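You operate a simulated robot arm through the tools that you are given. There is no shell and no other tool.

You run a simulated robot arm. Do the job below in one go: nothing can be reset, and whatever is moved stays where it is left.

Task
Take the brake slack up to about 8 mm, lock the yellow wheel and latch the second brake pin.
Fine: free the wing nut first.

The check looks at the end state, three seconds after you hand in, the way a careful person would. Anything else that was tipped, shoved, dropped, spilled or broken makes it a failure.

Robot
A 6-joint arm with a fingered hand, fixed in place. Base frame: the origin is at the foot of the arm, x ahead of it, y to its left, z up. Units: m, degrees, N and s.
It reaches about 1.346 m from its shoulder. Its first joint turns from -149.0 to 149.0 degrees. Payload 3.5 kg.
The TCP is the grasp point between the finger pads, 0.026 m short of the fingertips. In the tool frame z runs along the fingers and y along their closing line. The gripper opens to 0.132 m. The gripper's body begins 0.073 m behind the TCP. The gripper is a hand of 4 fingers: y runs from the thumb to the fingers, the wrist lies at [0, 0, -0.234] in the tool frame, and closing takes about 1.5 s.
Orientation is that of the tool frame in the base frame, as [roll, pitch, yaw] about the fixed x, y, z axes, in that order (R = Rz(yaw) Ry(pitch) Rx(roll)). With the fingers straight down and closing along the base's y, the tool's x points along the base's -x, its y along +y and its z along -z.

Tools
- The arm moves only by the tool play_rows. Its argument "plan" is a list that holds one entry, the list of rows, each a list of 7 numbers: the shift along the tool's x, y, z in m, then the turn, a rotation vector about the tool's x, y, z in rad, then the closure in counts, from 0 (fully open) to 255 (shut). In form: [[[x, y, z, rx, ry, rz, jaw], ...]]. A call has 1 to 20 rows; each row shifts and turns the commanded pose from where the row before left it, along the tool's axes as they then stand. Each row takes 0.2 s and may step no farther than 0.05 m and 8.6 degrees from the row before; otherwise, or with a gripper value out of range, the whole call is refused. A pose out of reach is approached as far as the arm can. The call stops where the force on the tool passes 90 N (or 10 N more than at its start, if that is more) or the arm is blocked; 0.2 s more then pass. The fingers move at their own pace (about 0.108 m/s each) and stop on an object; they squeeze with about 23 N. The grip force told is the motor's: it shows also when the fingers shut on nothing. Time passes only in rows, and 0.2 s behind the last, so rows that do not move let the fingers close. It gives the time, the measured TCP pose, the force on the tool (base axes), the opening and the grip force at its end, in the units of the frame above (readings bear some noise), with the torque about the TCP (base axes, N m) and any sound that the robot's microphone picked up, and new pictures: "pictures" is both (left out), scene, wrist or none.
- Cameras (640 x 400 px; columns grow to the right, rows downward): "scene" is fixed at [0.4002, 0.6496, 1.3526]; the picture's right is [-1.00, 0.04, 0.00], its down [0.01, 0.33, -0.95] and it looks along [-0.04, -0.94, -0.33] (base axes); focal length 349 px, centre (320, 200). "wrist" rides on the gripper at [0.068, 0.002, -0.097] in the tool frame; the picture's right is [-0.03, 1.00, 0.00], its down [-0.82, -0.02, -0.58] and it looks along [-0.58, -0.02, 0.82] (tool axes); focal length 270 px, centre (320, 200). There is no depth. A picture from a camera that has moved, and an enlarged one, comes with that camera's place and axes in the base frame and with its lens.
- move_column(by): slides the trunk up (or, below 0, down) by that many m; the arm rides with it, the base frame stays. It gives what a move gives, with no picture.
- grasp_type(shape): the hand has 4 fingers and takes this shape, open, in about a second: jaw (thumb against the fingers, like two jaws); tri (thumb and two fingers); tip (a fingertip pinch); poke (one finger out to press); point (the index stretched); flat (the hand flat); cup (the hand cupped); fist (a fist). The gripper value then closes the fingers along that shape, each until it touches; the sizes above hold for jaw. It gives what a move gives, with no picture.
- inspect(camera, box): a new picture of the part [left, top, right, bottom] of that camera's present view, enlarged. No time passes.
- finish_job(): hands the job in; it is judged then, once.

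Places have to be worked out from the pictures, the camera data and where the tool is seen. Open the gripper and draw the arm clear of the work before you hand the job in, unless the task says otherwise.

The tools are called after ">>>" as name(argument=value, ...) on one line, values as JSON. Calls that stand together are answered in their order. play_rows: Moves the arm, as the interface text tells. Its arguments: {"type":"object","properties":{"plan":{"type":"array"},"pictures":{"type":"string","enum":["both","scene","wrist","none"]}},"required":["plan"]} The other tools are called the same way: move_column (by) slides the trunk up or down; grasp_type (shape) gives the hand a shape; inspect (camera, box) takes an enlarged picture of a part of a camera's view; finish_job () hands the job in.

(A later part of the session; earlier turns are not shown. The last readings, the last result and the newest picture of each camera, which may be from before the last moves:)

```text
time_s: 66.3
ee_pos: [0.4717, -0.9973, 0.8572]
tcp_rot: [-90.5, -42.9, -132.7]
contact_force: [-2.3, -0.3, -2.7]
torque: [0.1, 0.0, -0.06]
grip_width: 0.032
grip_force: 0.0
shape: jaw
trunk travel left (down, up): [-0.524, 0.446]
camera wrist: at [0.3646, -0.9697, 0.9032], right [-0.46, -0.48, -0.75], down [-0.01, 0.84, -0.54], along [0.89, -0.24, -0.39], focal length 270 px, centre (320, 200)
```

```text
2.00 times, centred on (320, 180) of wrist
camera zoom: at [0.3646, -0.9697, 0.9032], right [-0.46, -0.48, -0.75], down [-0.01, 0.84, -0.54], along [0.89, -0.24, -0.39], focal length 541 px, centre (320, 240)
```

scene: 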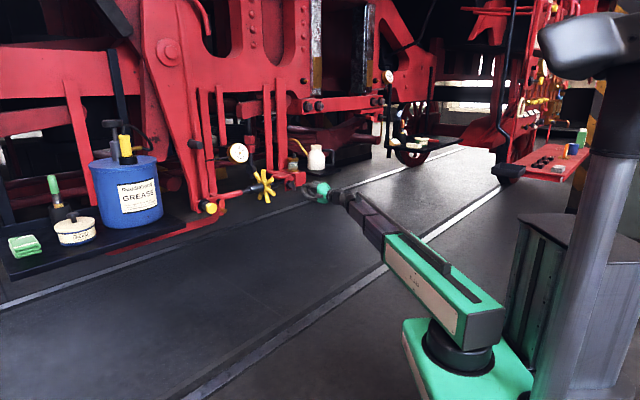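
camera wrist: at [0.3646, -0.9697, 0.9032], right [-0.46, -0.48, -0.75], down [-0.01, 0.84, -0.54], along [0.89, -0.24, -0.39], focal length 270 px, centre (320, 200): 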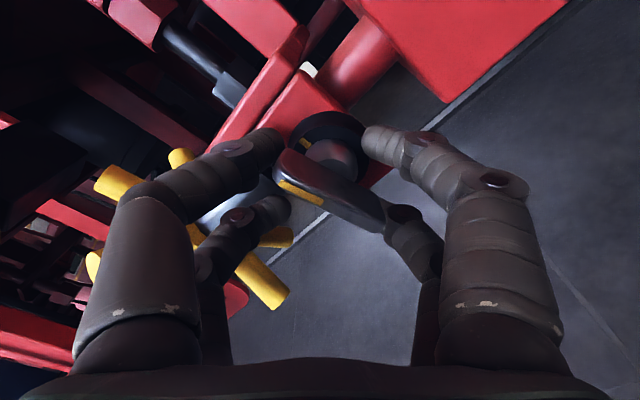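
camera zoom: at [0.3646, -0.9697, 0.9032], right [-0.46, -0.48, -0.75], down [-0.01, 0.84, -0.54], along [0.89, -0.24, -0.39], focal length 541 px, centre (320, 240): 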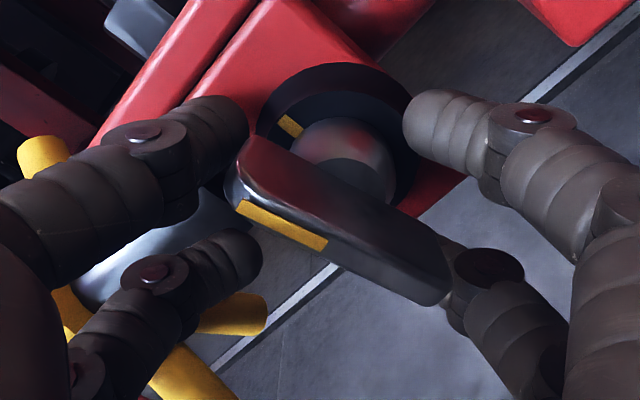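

Both digits are touching but the torque is small because the stud is off the roll axis. I'll now push sideways (+u', toward the wheel) with the upper digit while holding the roll.

>>> play_rows(plan=[[[-0.0022, -0.002, 0, 0, 0, 0, 195], [-0.0022, -0.002, 0, 0, 0, 0, 195], [-0.0022, -0.002, 0, 0, 0, 0, 195], [0, 0, 0, 0, 0, 0, 195]]], pictures="wrist")

>>> inspect(camera="wrist", box=[200, 80, 440, 280])

```text
time_s: 67.3
ee_pos: [0.4769, -0.9917, 0.8583]
tcp_rot: [-90.4, -42.7, -132.9]
contact_force: [-13.1, -5.8, 3.9]
torque: [-0.24, 0.17, -0.49]
grip_width: 0.0337
grip_force: 0.0
shape: jaw
trunk travel left (down, up): [-0.524, 0.446]
camera wrist: at [0.3695, -0.9637, 0.9038], right [-0.45, -0.48, -0.75], down [0.0, 0.84, -0.54], along [0.89, -0.24, -0.39], focal length 270 px, centre (320, 200)
```

wrist: 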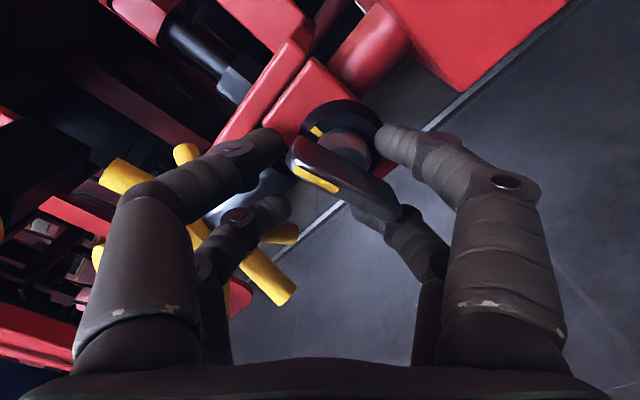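

```text
2.00 times, centred on (320, 180) of wrist
camera zoom: at [0.3695, -0.9637, 0.9038], right [-0.45, -0.48, -0.75], down [0.0, 0.84, -0.54], along [0.89, -0.24, -0.39], focal length 541 px, centre (320, 240)
```

zoom: 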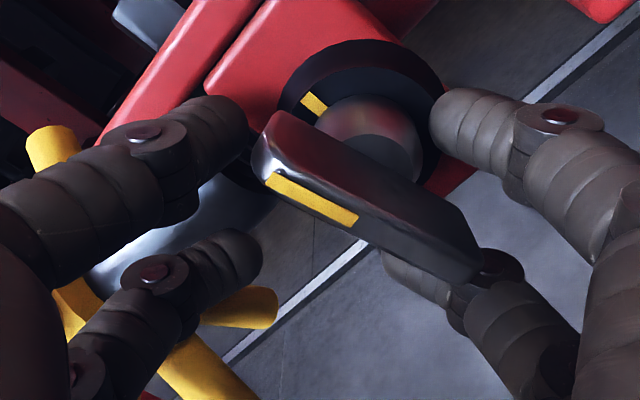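

That slid the hand past the tab. I'll set up a cleaner push: back out, roll to −20°, open wider so only the upper digit meets the tab's top end from the block side, then push sideways.

>>> play_rows(plan=[[[0.004, 0.003, -0.02, 0, 0, 0, 195], [0, 0, -0.04, 0, 0, 0, 195], [0, 0, -0.03, 0, 0, 0.132, 140], [0, 0, 0, 0, 0, 0.132, 140], [0, 0, 0, 0, 0, 0.132, 140], [0, 0, 0, 0, 0, 0, 140], [0, 0, 0, 0, 0, 0, 140]]], pictures="none")

>>> inspect(camera="wrist", box=[240, 60, 400, 170])

>>> inspect(camera="scene", box=[270, 165, 310, 200])

```text
time_s: 68.9
ee_pos: [0.4088, -0.9322, 0.8575]
tcp_rot: [-90.5, -20.0, -132.9]
contact_force: [-0.4, 0.0, 0.2]
torque: [0.02, 0.04, -0.04]
grip_width: 0.0591
grip_force: 0.1
shape: jaw
trunk travel left (down, up): [-0.524, 0.446]
```

```text
3.64 times, centred on (320, 115) of wrist
camera zoom: at [0.2929, -0.9156, 0.8797], right [-0.22, -0.23, -0.95], down [0.11, 0.96, -0.26], along [0.97, -0.16, -0.19], focal length 983 px, centre (320, 509)
```

zoom: 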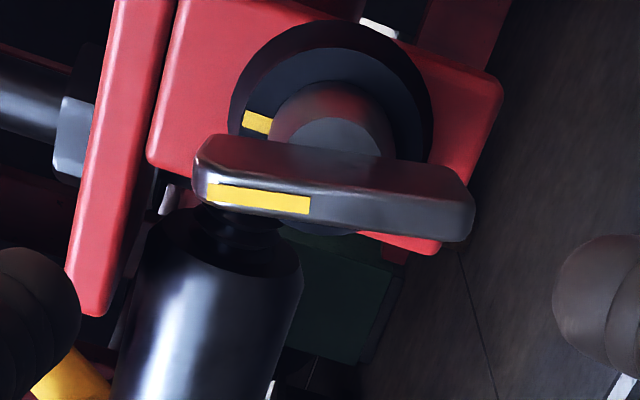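

```text
11.43 times, centred on (290, 182) of scene
camera zoom: at [0.4002, 0.6496, 1.3526], right [-1.0, 0.04, 0.0], down [0.01, 0.33, -0.95], along [-0.04, -0.94, -0.33], focal length 3989 px, centre (663, 400)
```

zoom: 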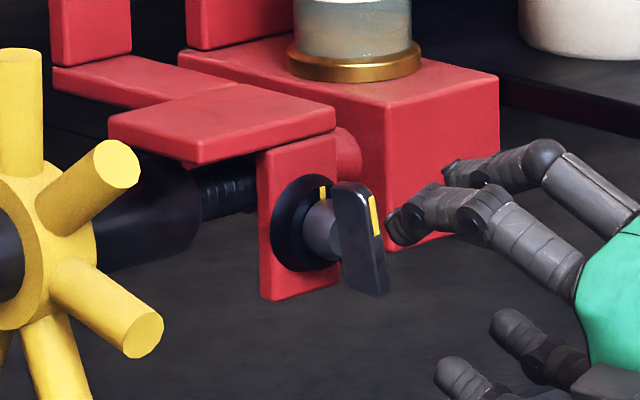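

The tab is at about 14°. I'll move the hand ~58 mm to the block side and 7 mm down, then advance most of the way and check clearances.

>>> move_column(by=-0.007)

>>> play_rows(plan=[[[0.0275, 0.01, 0, 0, 0, 0, 140], [0.0275, 0.01, 0, 0, 0, 0, 140], [0, 0, 0.03, 0, 0, 0, 140], [0, 0, 0.025, 0, 0, 0, 140], [0, 0, 0, 0, 0, 0, 140]]], pictures="wrist")

>>> inspect(camera="scene", box=[265, 160, 315, 200])

```text
time_s: 69.5
ee_pos: [0.4085, -0.933, 0.8504]
tcp_rot: [-90.4, -20.0, -132.9]
contact_force: [1.2, -0.7, -0.5]
torque: [-0.02, -0.01, 0.03]
grip_width: 0.0591
grip_force: 0.0
shape: jaw
trunk travel left (down, up): [-0.517, 0.453]
```

```text
time_s: 70.7
ee_pos: [0.4115, -1.0134, 0.851]
tcp_rot: [-90.5, -20.1, -132.9]
contact_force: [-0.1, 0.9, -0.6]
torque: [-0.01, 0.01, 0.0]
grip_width: 0.0589
grip_force: 0.1
shape: jaw
trunk travel left (down, up): [-0.517, 0.453]
camera wrist: at [0.2953, -0.9956, 0.8727], right [-0.22, -0.23, -0.95], down [0.11, 0.96, -0.26], along [0.97, -0.16, -0.19], focal length 270 px, centre (320, 200)
```

wrist: 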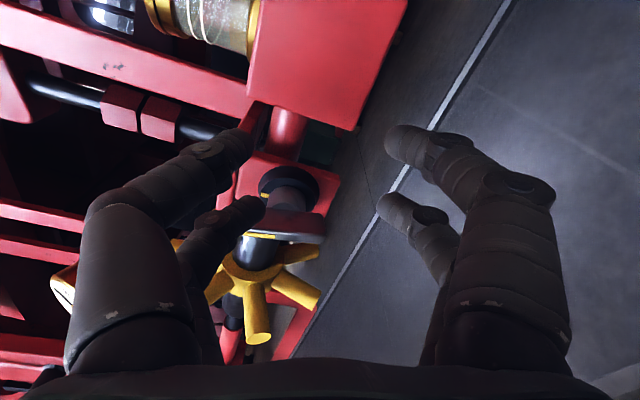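

```text
10.00 times, centred on (290, 180) of scene
camera zoom: at [0.4002, 0.6496, 1.3526], right [-1.0, 0.04, 0.0], down [0.01, 0.33, -0.95], along [-0.04, -0.94, -0.33], focal length 3490 px, centre (620, 400)
```

zoom: 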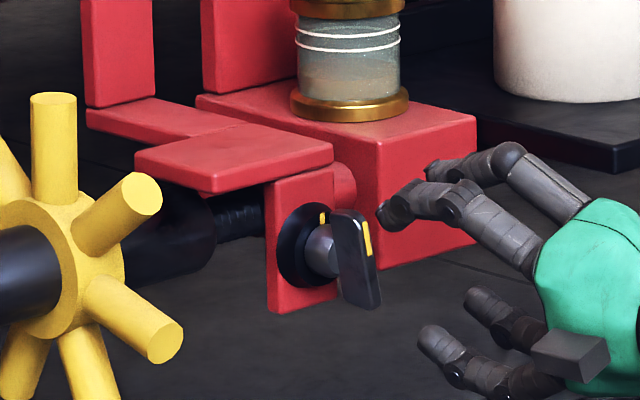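

The geometry looks right: the upper finger is heading just to the block side of the tab's upper end. I'll advance the last 28 mm and check.

>>> play_rows(plan=[[[0, 0, 0.015, 0, 0, 0, 140], [0, 0, 0.013, 0, 0, 0, 140], [0, 0, 0, 0, 0, 0, 140]]], pictures="wrist")

>>> inspect(camera="scene", box=[265, 160, 315, 200])

>>> inspect(camera="wrist", box=[180, 120, 360, 280])

```text
time_s: 71.5
ee_pos: [0.4315, -1.0331, 0.8508]
tcp_rot: [-90.5, -20.1, -132.8]
contact_force: [0.0, -0.2, -0.8]
torque: [0.01, -0.03, 0.02]
grip_width: 0.059
grip_force: 0.1
shape: jaw
trunk travel left (down, up): [-0.517, 0.453]
camera wrist: at [0.3154, -1.0143, 0.8728], right [-0.22, -0.23, -0.95], down [0.1, 0.96, -0.26], along [0.97, -0.16, -0.19], focal length 270 px, centre (320, 200)
```

wrist: 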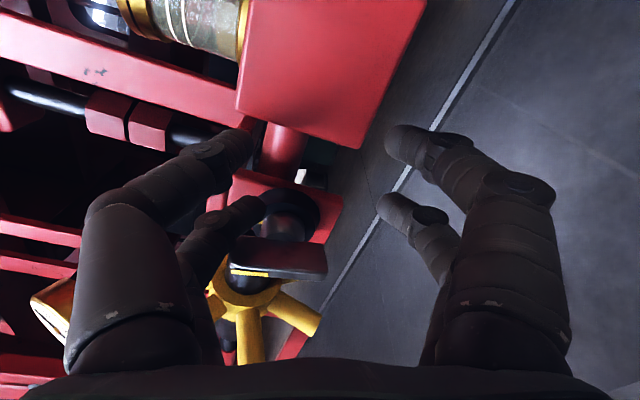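

```text
10.00 times, centred on (290, 180) of scene
camera zoom: at [0.4002, 0.6496, 1.3526], right [-1.0, 0.04, 0.0], down [0.01, 0.33, -0.95], along [-0.04, -0.94, -0.33], focal length 3490 px, centre (620, 400)
```

zoom: 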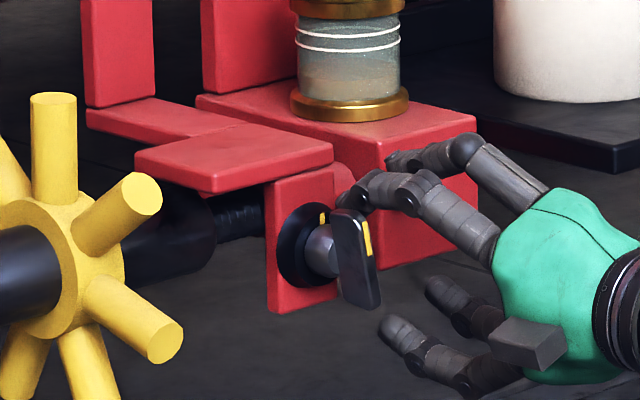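

```text
2.50 times, centred on (270, 200) of wrist
camera zoom: at [0.3154, -1.0143, 0.8728], right [-0.22, -0.23, -0.95], down [0.1, 0.96, -0.26], along [0.97, -0.16, -0.19], focal length 676 px, centre (445, 200)
```

zoom: 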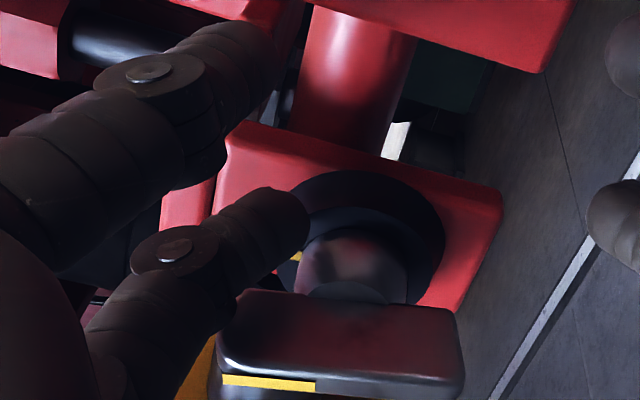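

The finger tip is beside the tab's upper end with no contact yet. Now pushing toward +u' in 3 mm steps.

>>> play_rows(plan=[[[-0.0028, -0.001, 0, 0, 0, 0, 140], [-0.0028, -0.001, 0, 0, 0, 0, 140], [-0.0028, -0.001, 0, 0, 0, 0, 140], [0, 0, 0, 0, 0, 0, 140]]], pictures="none")

>>> play_rows(plan=[[[-0.0028, -0.001, 0, 0, 0, 0, 140], [-0.0028, -0.001, 0, 0, 0, 0, 140], [0, 0, 0, 0, 0, 0, 140]]], pictures="wrist")

>>> inspect(camera="scene", box=[265, 160, 315, 200])

```text
time_s: 72.5
ee_pos: [0.4361, -1.0258, 0.8489]
tcp_rot: [-90.6, -20.1, -133.0]
contact_force: [-1.5, -1.3, 0.7]
torque: [0.03, -0.1, 0.0]
grip_width: 0.059
grip_force: 0.0
shape: jaw
trunk travel left (down, up): [-0.517, 0.453]
```

```text
time_s: 73.3
ee_pos: [0.4374, -1.0228, 0.8489]
tcp_rot: [-90.6, -20.0, -133.0]
contact_force: [-7.8, -9.0, 3.1]
torque: [0.32, -0.29, -0.15]
grip_width: 0.0584
grip_force: 0.1
shape: jaw
trunk travel left (down, up): [-0.517, 0.453]
camera wrist: at [0.3217, -1.0047, 0.8725], right [-0.22, -0.23, -0.95], down [0.11, 0.96, -0.25], along [0.97, -0.16, -0.19], focal length 270 px, centre (320, 200)
```

wrist: 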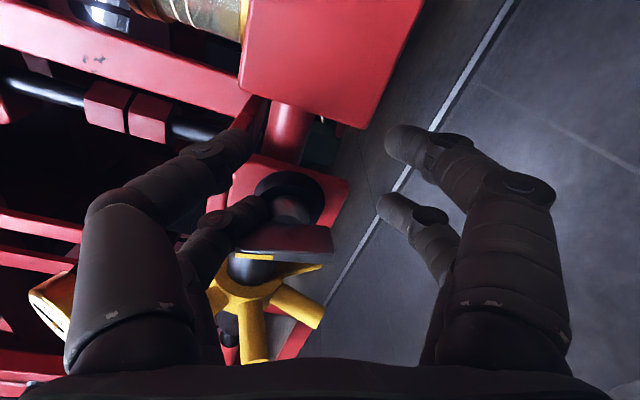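

```text
10.00 times, centred on (290, 180) of scene
camera zoom: at [0.4002, 0.6496, 1.3526], right [-1.0, 0.04, 0.0], down [0.01, 0.33, -0.95], along [-0.04, -0.94, -0.33], focal length 3490 px, centre (620, 400)
```

zoom: 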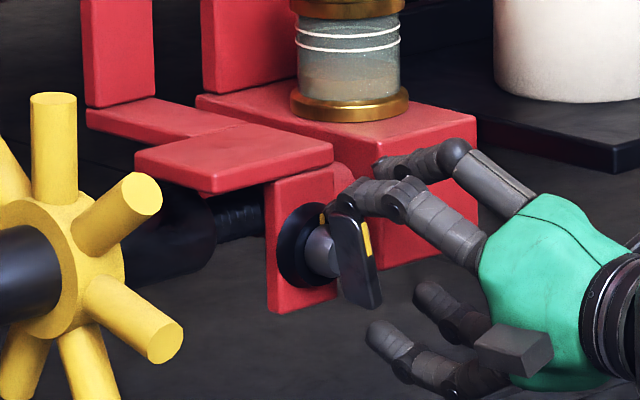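

Contact made, 12 N so far. I'll push further in one call so the load builds up.

>>> play_rows(plan=[[[-0.0028, -0.001, 0, 0, 0, 0, 140], [-0.0028, -0.001, 0, 0, 0, 0, 140], [-0.0028, -0.001, 0, 0, 0, 0, 140], [-0.0028, -0.001, 0, 0, 0, 0, 140], [0, 0, 0, 0, 0, 0, 140]]], pictures="wrist")

>>> inspect(camera="scene", box=[265, 160, 315, 200])

```text
time_s: 74.5
ee_pos: [0.448, -1.0134, 0.8495]
tcp_rot: [-90.6, -20.2, -132.9]
contact_force: [-0.5, -2.0, 1.1]
torque: [0.03, -0.02, -0.05]
grip_width: 0.0591
grip_force: 0.0
shape: jaw
trunk travel left (down, up): [-0.517, 0.453]
camera wrist: at [0.3319, -0.9952, 0.8726], right [-0.22, -0.23, -0.95], down [0.1, 0.96, -0.26], along [0.97, -0.16, -0.19], focal length 270 px, centre (320, 200)
```

wrist: 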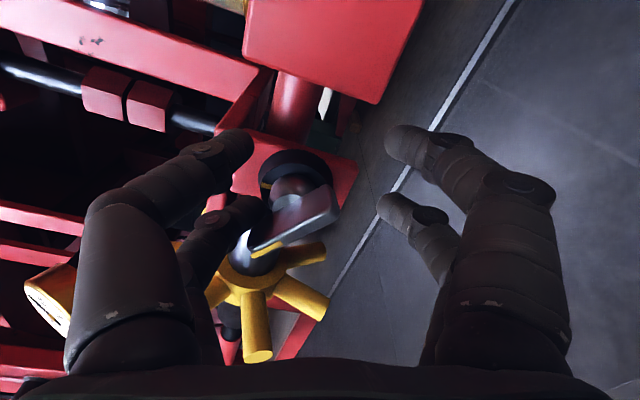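

```text
10.00 times, centred on (290, 180) of scene
camera zoom: at [0.4002, 0.6496, 1.3526], right [-1.0, 0.04, 0.0], down [0.01, 0.33, -0.95], along [-0.04, -0.94, -0.33], focal length 3490 px, centre (620, 400)
```

zoom: 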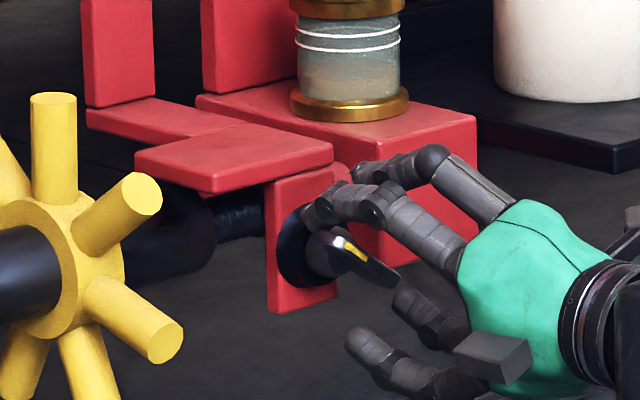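

The tab swung to roughly 50–55° and the force dropped. I'll keep pushing 15 mm to take it further.

>>> play_rows(plan=[[[-0.0028, -0.001, 0, 0, 0, 0, 140], [-0.0028, -0.001, 0, 0, 0, 0, 140], [-0.0028, -0.001, 0, 0, 0, 0, 140], [-0.0028, -0.001, 0, 0, 0, 0, 140], [-0.0028, -0.001, 0, 0, 0, 0, 140], [0, 0, 0, 0, 0, 0, 140]]], pictures="wrist")

>>> inspect(camera="scene", box=[265, 160, 315, 200])

>>> inspect(camera="wrist", box=[180, 120, 380, 280])

```text
time_s: 75.9
ee_pos: [0.4569, -1.0022, 0.8498]
tcp_rot: [-90.4, -20.0, -133.0]
contact_force: [-0.8, 0.0, -0.4]
torque: [0.01, -0.04, 0.0]
grip_width: 0.0594
grip_force: 0.2
shape: jaw
trunk travel left (down, up): [-0.517, 0.453]
camera wrist: at [0.342, -0.9842, 0.8727], right [-0.22, -0.23, -0.95], down [0.1, 0.96, -0.26], along [0.97, -0.16, -0.19], focal length 270 px, centre (320, 200)
```

wrist: 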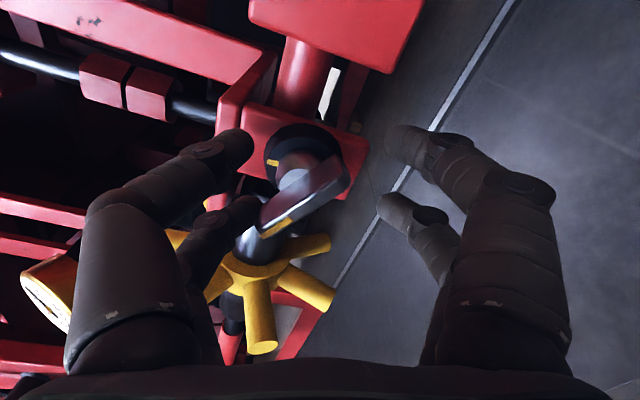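

```text
10.00 times, centred on (290, 180) of scene
camera zoom: at [0.4002, 0.6496, 1.3526], right [-1.0, 0.04, 0.0], down [0.01, 0.33, -0.95], along [-0.04, -0.94, -0.33], focal length 3490 px, centre (620, 400)
```

zoom: 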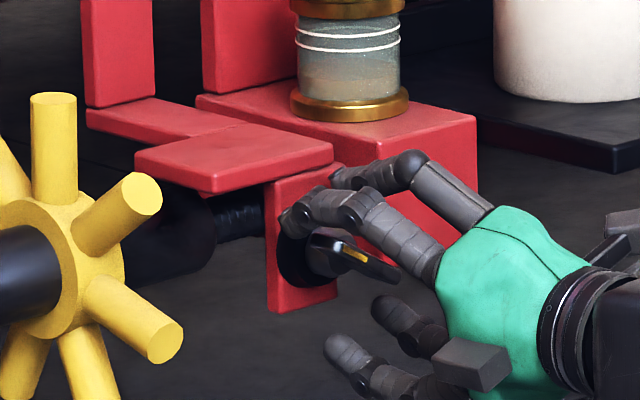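

```text
2.50 times, centred on (280, 200) of wrist
camera zoom: at [0.342, -0.9842, 0.8727], right [-0.22, -0.23, -0.95], down [0.1, 0.96, -0.26], along [0.97, -0.16, -0.19], focal length 676 px, centre (420, 200)
```

zoom: 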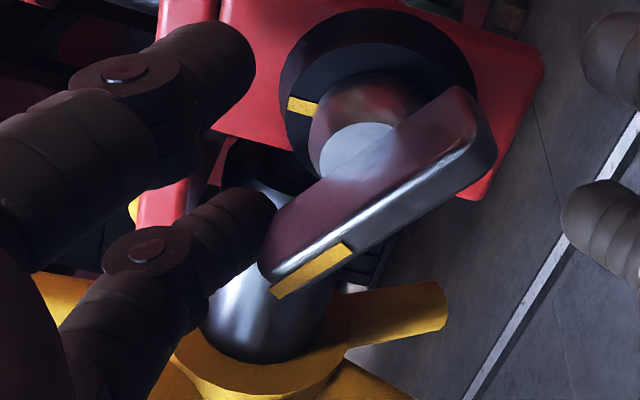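

The tab is at about 60° and the finger has slipped past its end. I'll lift 12 mm, come back 8 mm over the tab end, then press down with the trunk to take it to about 90–100°.

>>> move_column(by=0.012)

>>> play_rows(plan=[[[0.0038, 0.0014, 0, 0, 0, 0, 140], [0.0037, 0.0013, 0, 0, 0, 0, 140], [0, 0, 0, 0, 0, 0, 140]]], pictures="none")

>>> move_column(by=-0.02)

>>> inspect(camera="scene", box=[265, 160, 315, 200])

>>> inspect(camera="wrist", box=[180, 120, 380, 280])

```text
time_s: 76.5
ee_pos: [0.4586, -1.0021, 0.8624]
tcp_rot: [-90.6, -20.0, -132.9]
contact_force: [0.0, 0.3, 0.8]
torque: [0.01, 0.01, 0.01]
grip_width: 0.0594
grip_force: 0.0
shape: jaw
trunk travel left (down, up): [-0.529, 0.441]
```

```text
time_s: 77.3
ee_pos: [0.4534, -1.0067, 0.8605]
tcp_rot: [-90.5, -20.1, -132.9]
contact_force: [-0.2, -0.5, -0.7]
torque: [0.04, 0.0, 0.02]
grip_width: 0.0593
grip_force: 0.0
shape: jaw
trunk travel left (down, up): [-0.529, 0.441]
```

```text
time_s: 77.9
ee_pos: [0.4534, -1.0071, 0.8414]
tcp_rot: [-90.5, -20.1, -133.0]
contact_force: [1.7, 0.7, 2.3]
torque: [-0.01, 0.0, 0.01]
grip_width: 0.0608
grip_force: 0.1
shape: jaw
trunk travel left (down, up): [-0.509, 0.461]
```

```text
10.00 times, centred on (290, 180) of scene
camera zoom: at [0.4002, 0.6496, 1.3526], right [-1.0, 0.04, 0.0], down [0.01, 0.33, -0.95], along [-0.04, -0.94, -0.33], focal length 3490 px, centre (620, 400)
```

zoom: 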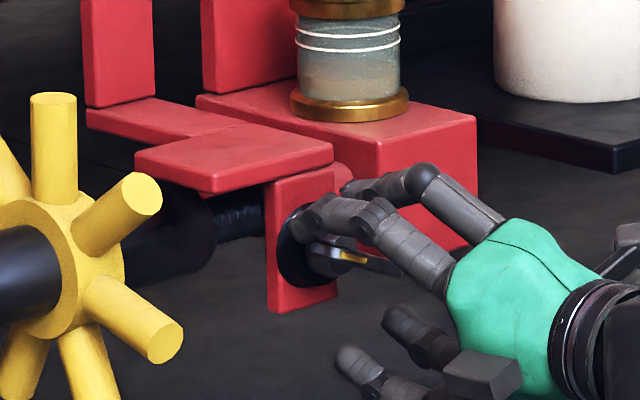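

```text
2.50 times, centred on (280, 200) of wrist
camera zoom: at [0.337, -0.9895, 0.8648], right [-0.22, -0.23, -0.95], down [0.1, 0.96, -0.26], along [0.97, -0.16, -0.19], focal length 676 px, centre (420, 200)
```

zoom: 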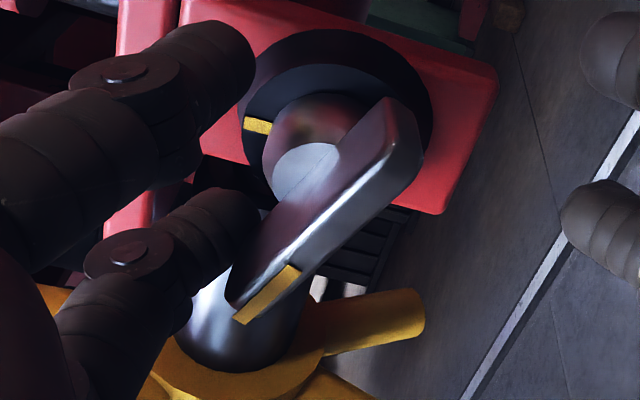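

The tab is at about 63° with the finger resting on it. Pressing down a further 15 mm.

>>> move_column(by=-0.015)

>>> inspect(camera="scene", box=[265, 160, 315, 200])

>>> inspect(camera="wrist", box=[180, 120, 380, 280])

```text
time_s: 78.6
ee_pos: [0.4521, -1.0068, 0.8275]
tcp_rot: [-90.7, -20.1, -132.8]
contact_force: [0.1, 0.3, 1.1]
torque: [-0.03, 0.04, 0.01]
grip_width: 0.0487
grip_force: 0.0
shape: jaw
trunk travel left (down, up): [-0.494, 0.476]
```

```text
10.00 times, centred on (290, 180) of scene
camera zoom: at [0.4002, 0.6496, 1.3526], right [-1.0, 0.04, 0.0], down [0.01, 0.33, -0.95], along [-0.04, -0.94, -0.33], focal length 3490 px, centre (620, 400)
```

zoom: 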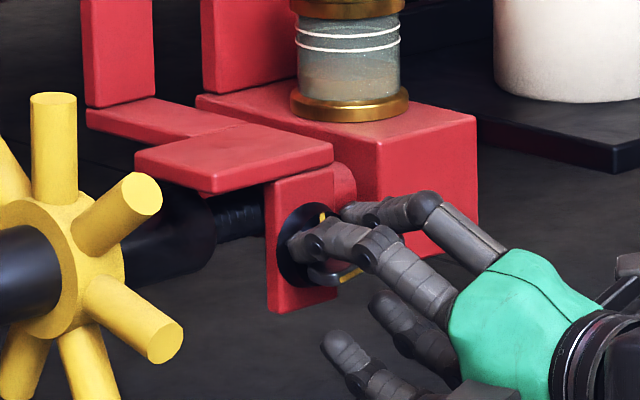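

```text
2.50 times, centred on (280, 200) of wrist
camera zoom: at [0.3364, -0.9898, 0.8496], right [-0.22, -0.23, -0.95], down [0.11, 0.96, -0.26], along [0.97, -0.16, -0.19], focal length 676 px, centre (420, 200)
```

zoom: 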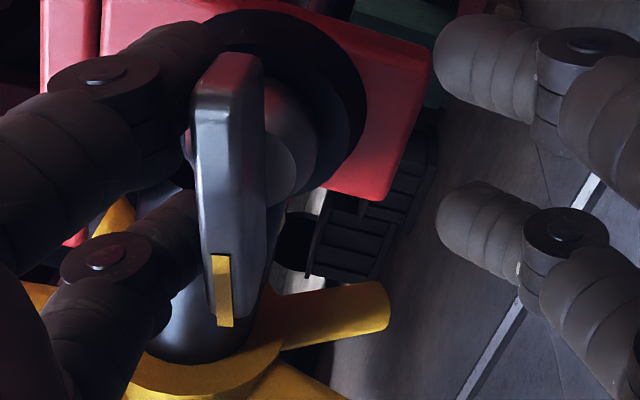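

The tab is now at roughly 110° counter‑clockwise. I'll back straight out and check the state of the nut.

>>> play_rows(plan=[[[0, 0, -0.02, 0, 0, 0, 140], [0, 0, -0.03, 0, 0, 0, 140], [0, 0, -0.04, 0, 0, 0, 140], [0, 0, -0.04, 0, 0, 0, 140], [0, 0, -0.04, 0, 0, 0, 140]]], pictures="both")

>>> inspect(camera="scene", box=[230, 140, 310, 205])

>>> inspect(camera="wrist", box=[200, 40, 400, 200])

```text
time_s: 79.8
ee_pos: [0.3276, -0.8909, 0.8273]
tcp_rot: [-90.4, -20.1, -132.9]
contact_force: [0.7, -0.2, -0.5]
torque: [0.01, -0.02, 0.01]
grip_width: 0.0217
grip_force: 22.7
shape: jaw
trunk travel left (down, up): [-0.494, 0.476]
camera wrist: at [0.2113, -0.8742, 0.8498], right [-0.22, -0.23, -0.95], down [0.1, 0.96, -0.26], along [0.97, -0.16, -0.19], focal length 270 px, centre (320, 200)
```

scene: 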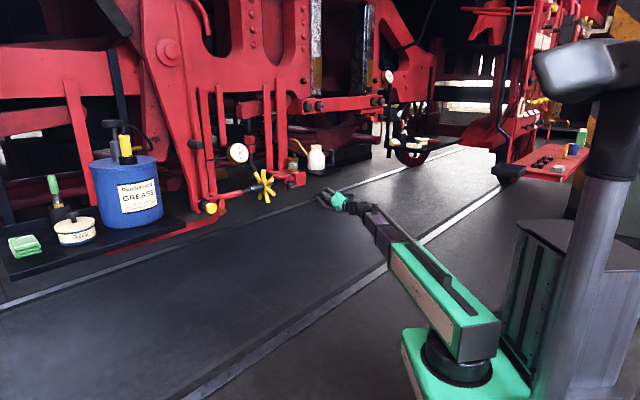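
wrist: 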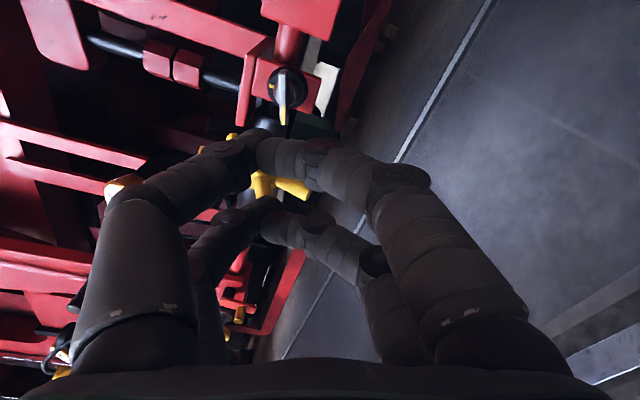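

```text
6.15 times, centred on (270, 172) of scene
camera zoom: at [0.4002, 0.6496, 1.3526], right [-1.0, 0.04, 0.0], down [0.01, 0.33, -0.95], along [-0.04, -0.94, -0.33], focal length 2148 px, centre (628, 369)
```

zoom: 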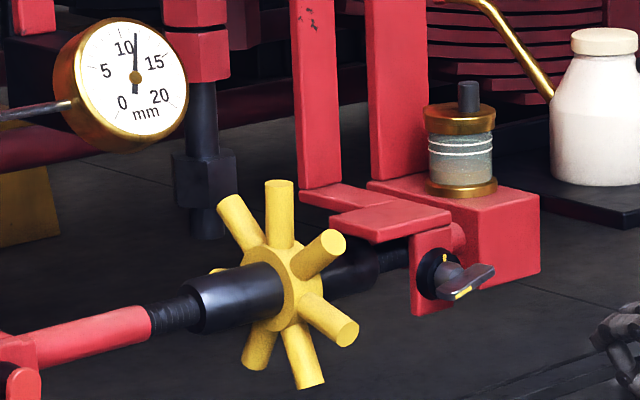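

```text
2.50 times, centred on (300, 120) of wrist
camera zoom: at [0.2113, -0.8742, 0.8498], right [-0.22, -0.23, -0.95], down [0.1, 0.96, -0.26], along [0.97, -0.16, -0.19], focal length 676 px, centre (370, 400)
```

zoom: 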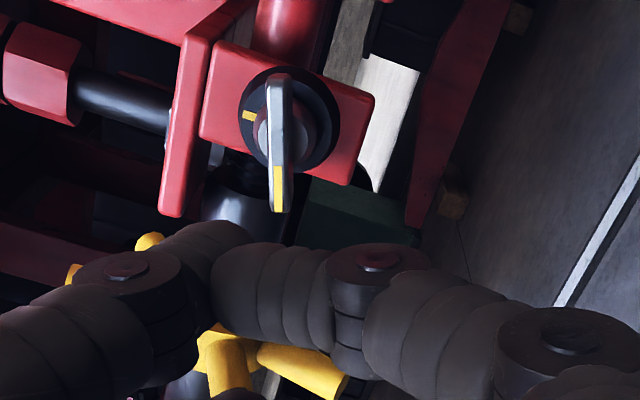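

The nut now stands about 100° from its mark, so it should be free. The fingers got displaced, so I'll reopen them fully to reset.

>>> play_rows(plan=[[[0, 0, 0, 0, 0, 0, 0], [0, 0, 0, 0, 0, 0, 0], [0, 0, 0, 0, 0, 0, 0], [0, 0, 0, 0, 0, 0, 0], [0, 0, 0, 0, 0, 0, 0]]], pictures="wrist")

>>> inspect(camera="wrist", box=[160, 40, 420, 220])

```text
time_s: 81.0
ee_pos: [0.3264, -0.8925, 0.8266]
tcp_rot: [-90.4, -20.1, -132.9]
contact_force: [-0.9, 0.0, -0.8]
torque: [-0.02, 0.01, 0.0]
grip_width: 0.132
grip_force: 0.1
shape: jaw
trunk travel left (down, up): [-0.494, 0.476]
camera wrist: at [0.2113, -0.8746, 0.85], right [-0.22, -0.23, -0.95], down [0.11, 0.96, -0.26], along [0.97, -0.16, -0.19], focal length 270 px, centre (320, 200)
```

wrist: 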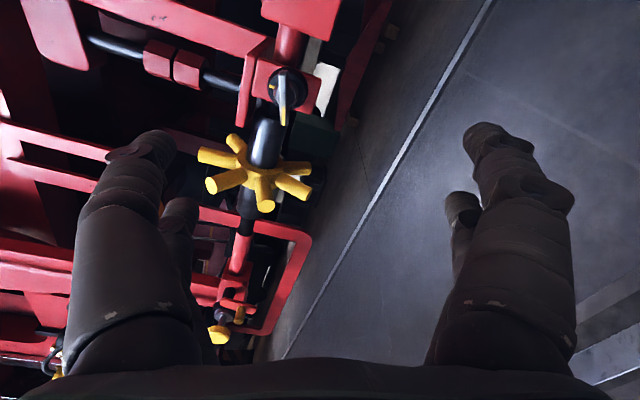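

```text
2.22 times, centred on (290, 130) of wrist
camera zoom: at [0.2113, -0.8746, 0.85], right [-0.22, -0.23, -0.95], down [0.11, 0.96, -0.26], along [0.97, -0.16, -0.19], focal length 601 px, centre (387, 356)
```

zoom: 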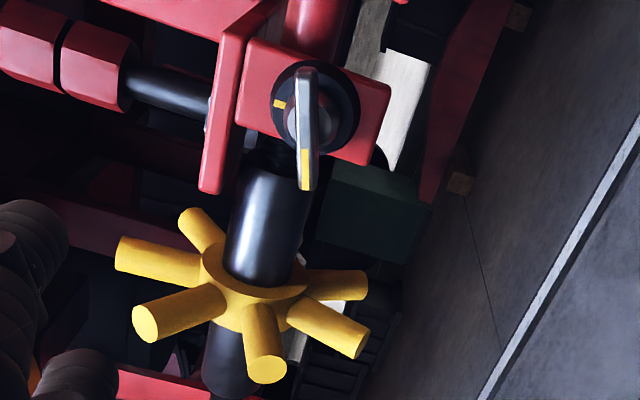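

The nut is clear. Next is the wheel: hub near (0.60,-0.95,0.87), so I'll roll level and slide along to face it with the fingers closing vertically, raising the trunk to hub height.

>>> play_rows(plan=[[[0, 0, 0, 0, 0, 0.1163, 0], [0, 0, 0, 0, 0, 0.1163, 0], [0, 0, 0, 0, 0, 0.1163, 0], [-0.036, 0, 0, 0, 0, 0, 0], [-0.036, 0, 0, 0, 0, 0, 0], [-0.036, 0, 0, 0, 0, 0, 0], [-0.036, 0, 0, 0, 0, 0, 0], [0, 0, 0, 0, 0, 0, 0]]], pictures="none")

>>> move_column(by=0.043)

>>> inspect(camera="wrist", box=[0, 0, 640, 400])

>>> inspect(camera="wrist", box=[220, 40, 420, 200])

>>> inspect(camera="scene", box=[230, 140, 330, 215])

```text
time_s: 82.8
ee_pos: [0.4269, -0.7862, 0.8273]
tcp_rot: [-90.3, -0.1, -133.1]
contact_force: [-0.8, 1.0, -0.5]
torque: [0.0, -0.01, 0.02]
grip_width: 0.1319
grip_force: 0.0
shape: jaw
trunk travel left (down, up): [-0.494, 0.476]
```

```text
time_s: 83.6
ee_pos: [0.4279, -0.7871, 0.8705]
tcp_rot: [-90.4, -0.1, -133.2]
contact_force: [0.5, 0.2, -0.5]
torque: [0.01, 0.0, -0.01]
grip_width: 0.1316
grip_force: 0.1
shape: jaw
trunk travel left (down, up): [-0.537, 0.433]
```

```text
1.00 times, centred on (320, 200) of wrist (not enlarged: the box is as wide or as high as the picture)
camera zoom: at [0.3085, -0.7715, 0.8695], right [0.01, 0.02, -1.0], down [0.14, 0.99, 0.02], along [0.99, -0.14, 0.01], focal length 270 px, centre (320, 200)
```

zoom: 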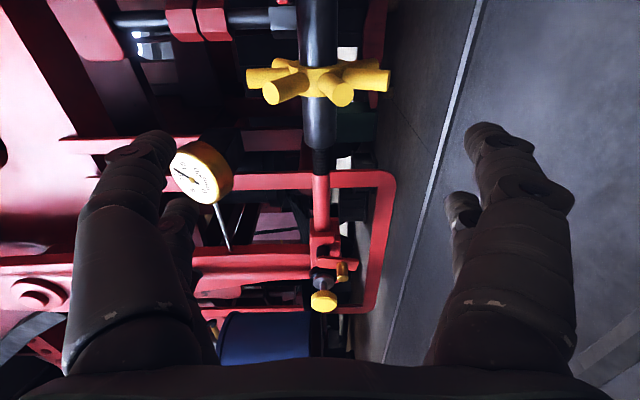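

```text
2.50 times, centred on (320, 120) of wrist
camera zoom: at [0.3085, -0.7715, 0.8695], right [0.01, 0.02, -1.0], down [0.14, 0.99, 0.02], along [0.99, -0.14, 0.01], focal length 676 px, centre (320, 400)
```

zoom: 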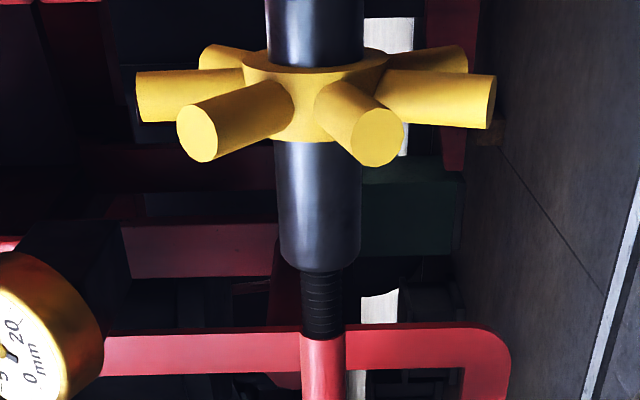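

```text
5.33 times, centred on (280, 178) of scene
camera zoom: at [0.4002, 0.6496, 1.3526], right [-1.0, 0.04, 0.0], down [0.01, 0.33, -0.95], along [-0.04, -0.94, -0.33], focal length 1861 px, centre (533, 320)
```

zoom: 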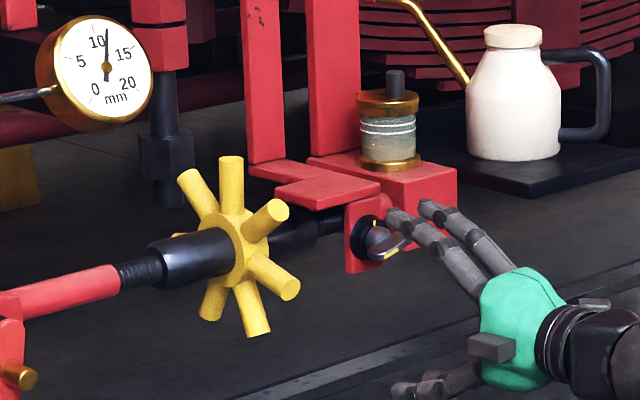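

From the front the wheel shows 7 spokes (radius about 83 mm). There's a gap right in front between spokes at about −16° and +34°. I'll shut the fingers into a beak, raise 10 mm to the gap centre and approach partway.

>>> move_column(by=0.01)

>>> play_rows(plan=[[[0, 0, 0, 0, 0, 0, 150], [0, 0, 0, 0, 0, 0, 255], [0, 0, 0, 0, 0, 0, 255], [0, 0, 0, 0, 0, 0, 255], [0, 0, 0, 0, 0, 0, 255], [0, 0, 0, 0, 0, 0, 255], [0, 0, 0.04, 0, 0, 0, 255], [0, 0, 0.04, 0, 0, 0, 255], [0, 0, 0.03, 0, 0, 0, 255], [0, 0, 0, 0, 0, 0, 255]]], pictures="wrist")

>>> inspect(camera="scene", box=[240, 150, 310, 205])

```text
time_s: 84.2
ee_pos: [0.4269, -0.7881, 0.8809]
tcp_rot: [-90.5, -0.1, -133.1]
contact_force: [-0.1, 0.3, -0.5]
torque: [-0.01, -0.02, 0.0]
grip_width: 0.1318
grip_force: 0.0
shape: jaw
trunk travel left (down, up): [-0.547, 0.423]
```

```text
time_s: 86.4
ee_pos: [0.5066, -0.8616, 0.879]
tcp_rot: [-90.5, -0.2, -133.1]
contact_force: [0.1, -0.3, 0.1]
torque: [0.01, 0.0, 0.02]
grip_width: 0.0
grip_force: 22.7
shape: jaw
trunk travel left (down, up): [-0.547, 0.423]
camera wrist: at [0.388, -0.8458, 0.8793], right [0.01, 0.02, -1.0], down [0.14, 0.99, 0.02], along [0.99, -0.14, 0.01], focal length 270 px, centre (320, 200)
```

wrist: 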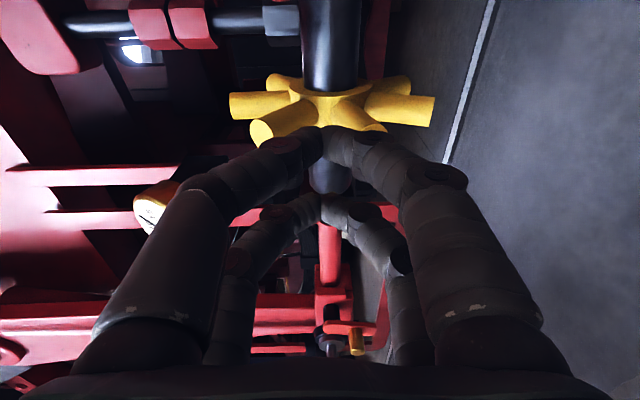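

```text
7.27 times, centred on (275, 178) of scene
camera zoom: at [0.4002, 0.6496, 1.3526], right [-1.0, 0.04, 0.0], down [0.01, 0.33, -0.95], along [-0.04, -0.94, -0.33], focal length 2538 px, centre (647, 364)
```

zoom: 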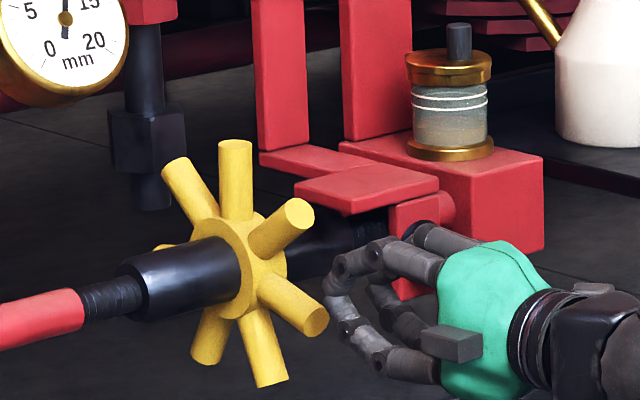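

The closed hand forms a rounded beak centred on the gap between the two front spokes. I'll raise 2 mm, shift 3 mm so the spoke nests between the digit pairs, and insert about 45 mm.

>>> move_column(by=0.002)

>>> play_rows(plan=[[[0.003, 0, 0.02, 0, 0, 0, 255], [0, 0, 0.015, 0, 0, 0, 255], [0, 0, 0.01, 0, 0, 0, 255], [0, 0, 0, 0, 0, 0, 255]]], pictures="wrist")

>>> inspect(camera="scene", box=[240, 150, 310, 205])

>>> inspect(camera="wrist", box=[200, 60, 440, 220])

```text
time_s: 86.9
ee_pos: [0.506, -0.8606, 0.8822]
tcp_rot: [-90.4, -0.1, -133.1]
contact_force: [0.1, 0.1, -0.4]
torque: [0.01, -0.02, 0.03]
grip_width: 0.0
grip_force: 22.5
shape: jaw
trunk travel left (down, up): [-0.549, 0.421]
```

```text
time_s: 87.9
ee_pos: [0.5358, -0.8949, 0.8823]
tcp_rot: [-90.6, -0.1, -133.1]
contact_force: [-0.4, 0.5, 0.1]
torque: [0.01, 0.02, -0.03]
grip_width: 0.0
grip_force: 22.8
shape: jaw
trunk travel left (down, up): [-0.549, 0.421]
camera wrist: at [0.4175, -0.8789, 0.8811], right [0.01, 0.02, -1.0], down [0.14, 0.99, 0.03], along [0.99, -0.14, 0.01], focal length 270 px, centre (320, 200)
```

wrist: 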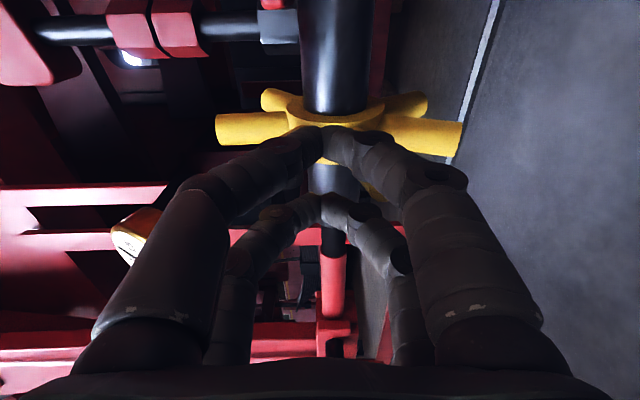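

```text
7.27 times, centred on (275, 178) of scene
camera zoom: at [0.4002, 0.6496, 1.3526], right [-1.0, 0.04, 0.0], down [0.01, 0.33, -0.95], along [-0.04, -0.94, -0.33], focal length 2538 px, centre (647, 364)
```

zoom: 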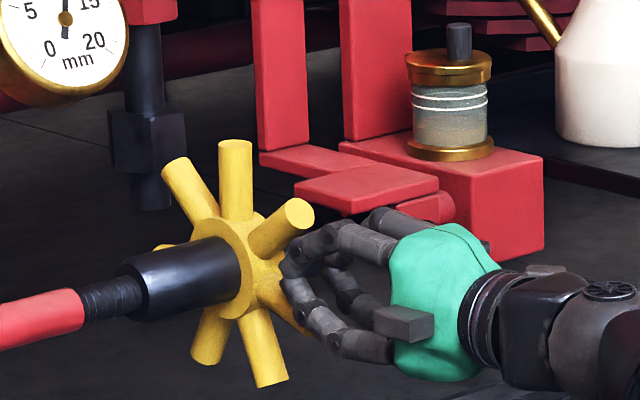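

```text
2.50 times, centred on (320, 140) of wrist
camera zoom: at [0.4175, -0.8789, 0.8811], right [0.01, 0.02, -1.0], down [0.14, 0.99, 0.03], along [0.99, -0.14, 0.01], focal length 676 px, centre (320, 350)
```

zoom: 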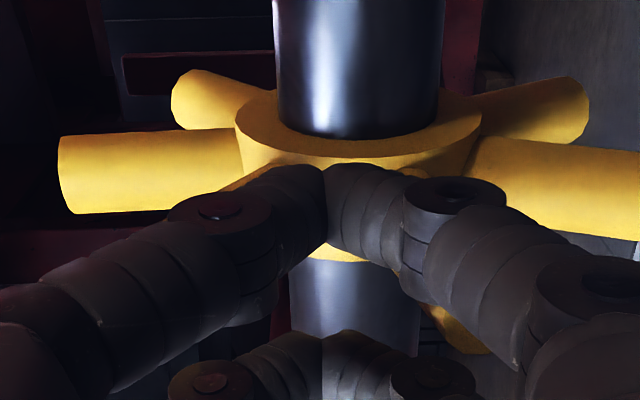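

The beak is between the front spokes with no contact. Now I'll raise the trunk in steps and watch the gauge.

>>> move_column(by=0.012)

>>> inspect(camera="scene", box=[225, 140, 305, 205])

```text
time_s: 88.5
ee_pos: [0.5359, -0.8954, 0.8928]
tcp_rot: [-90.5, -0.2, -133.0]
contact_force: [-0.2, 0.3, 0.0]
torque: [-0.02, 0.01, -0.03]
grip_width: 0.0002
grip_force: 23.5
shape: jaw
trunk travel left (down, up): [-0.561, 0.409]
```

```text
6.15 times, centred on (265, 172) of scene
camera zoom: at [0.4002, 0.6496, 1.3526], right [-1.0, 0.04, 0.0], down [0.01, 0.33, -0.95], along [-0.04, -0.94, -0.33], focal length 2148 px, centre (658, 369)
```

zoom: 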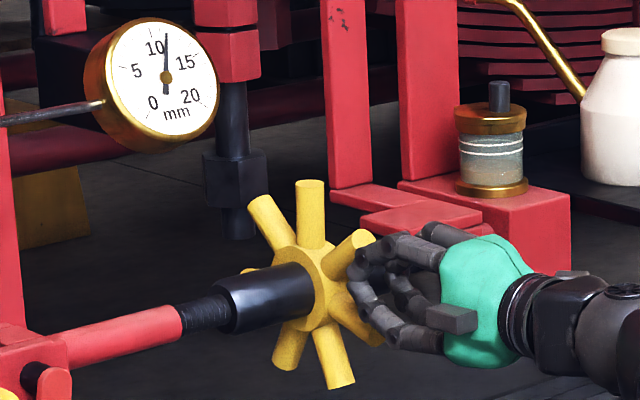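

Still no contact. Raising another 15 mm.

>>> move_column(by=0.015)

>>> inspect(camera="scene", box=[225, 140, 305, 205])

```text
time_s: 89.2
ee_pos: [0.5363, -0.8947, 0.9084]
tcp_rot: [-90.7, -0.1, -133.0]
contact_force: [-0.7, 0.1, -0.5]
torque: [-0.03, 0.02, 0.02]
grip_width: 0.0
grip_force: 23.2
shape: jaw
trunk travel left (down, up): [-0.576, 0.394]
```

```text
6.15 times, centred on (265, 172) of scene
camera zoom: at [0.4002, 0.6496, 1.3526], right [-1.0, 0.04, 0.0], down [0.01, 0.33, -0.95], along [-0.04, -0.94, -0.33], focal length 2148 px, centre (658, 369)
```

zoom: 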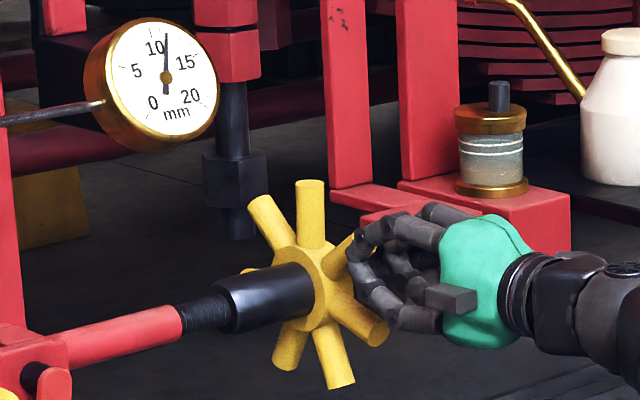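

The beak passed in front of the upper spoke without touching it, so the spokes are farther back than I thought. Let me look from the wrist camera.

>>> inspect(camera="wrist", box=[160, 40, 480, 240])

```text
2.00 times, centred on (320, 140) of wrist
camera zoom: at [0.4176, -0.8788, 0.9081], right [0.01, 0.02, -1.0], down [0.14, 0.99, 0.03], along [0.99, -0.14, 0.01], focal length 541 px, centre (320, 320)
```

zoom: 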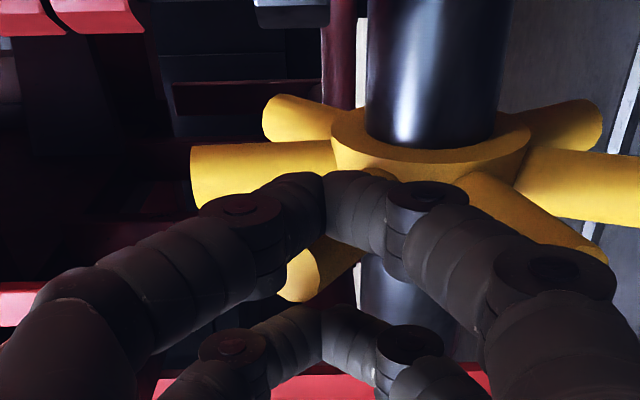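

The spoke slipped through the gap between the digit pairs. I'll lower back, retreat, shift 16 mm so the camera-side pair lines up with the wheel plane, and re-insert.

>>> move_column(by=-0.027)

>>> play_rows(plan=[[[0, 0, -0.035, 0, 0, 0, 255], [-0.016, 0, 0, 0, 0, 0, 255], [0, 0, 0.02, 0, 0, 0, 255], [0, 0, 0.02, 0, 0, 0, 255], [0, 0, 0, 0, 0, 0, 255]]], pictures="wrist")

>>> inspect(camera="wrist", box=[160, 40, 480, 240])

```text
time_s: 89.9
ee_pos: [0.5346, -0.8939, 0.8804]
tcp_rot: [-90.7, -0.1, -133.1]
contact_force: [-0.5, -0.2, -0.8]
torque: [-0.01, 0.03, 0.01]
grip_width: 0.0001
grip_force: 23.0
shape: jaw
trunk travel left (down, up): [-0.549, 0.421]
```

```text
time_s: 91.1
ee_pos: [0.55, -0.8861, 0.8816]
tcp_rot: [-90.7, -0.1, -133.1]
contact_force: [-2.1, -0.5, 1.5]
torque: [-0.05, 0.05, -0.04]
grip_width: 0.0
grip_force: 22.7
shape: jaw
trunk travel left (down, up): [-0.549, 0.421]
camera wrist: at [0.4313, -0.8709, 0.8812], right [0.01, 0.02, -1.0], down [0.14, 0.99, 0.03], along [0.99, -0.14, 0.01], focal length 270 px, centre (320, 200)
```

wrist: 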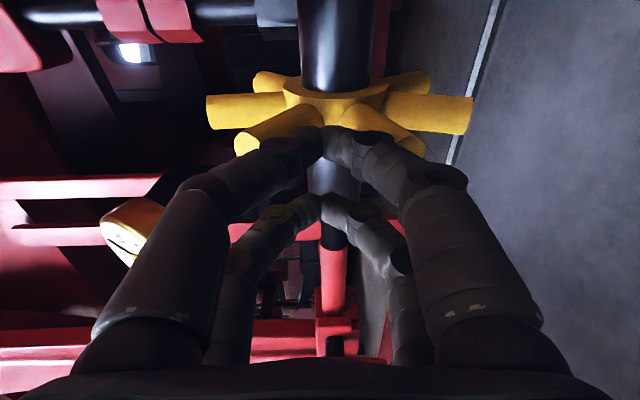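

```text
2.00 times, centred on (320, 140) of wrist
camera zoom: at [0.4313, -0.8709, 0.8812], right [0.01, 0.02, -1.0], down [0.14, 0.99, 0.03], along [0.99, -0.14, 0.01], focal length 541 px, centre (320, 320)
```

zoom: 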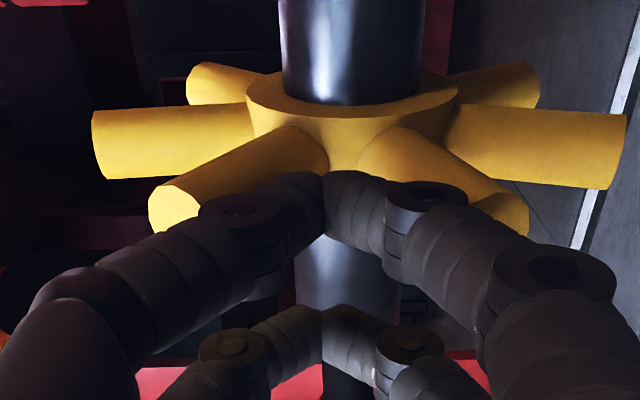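

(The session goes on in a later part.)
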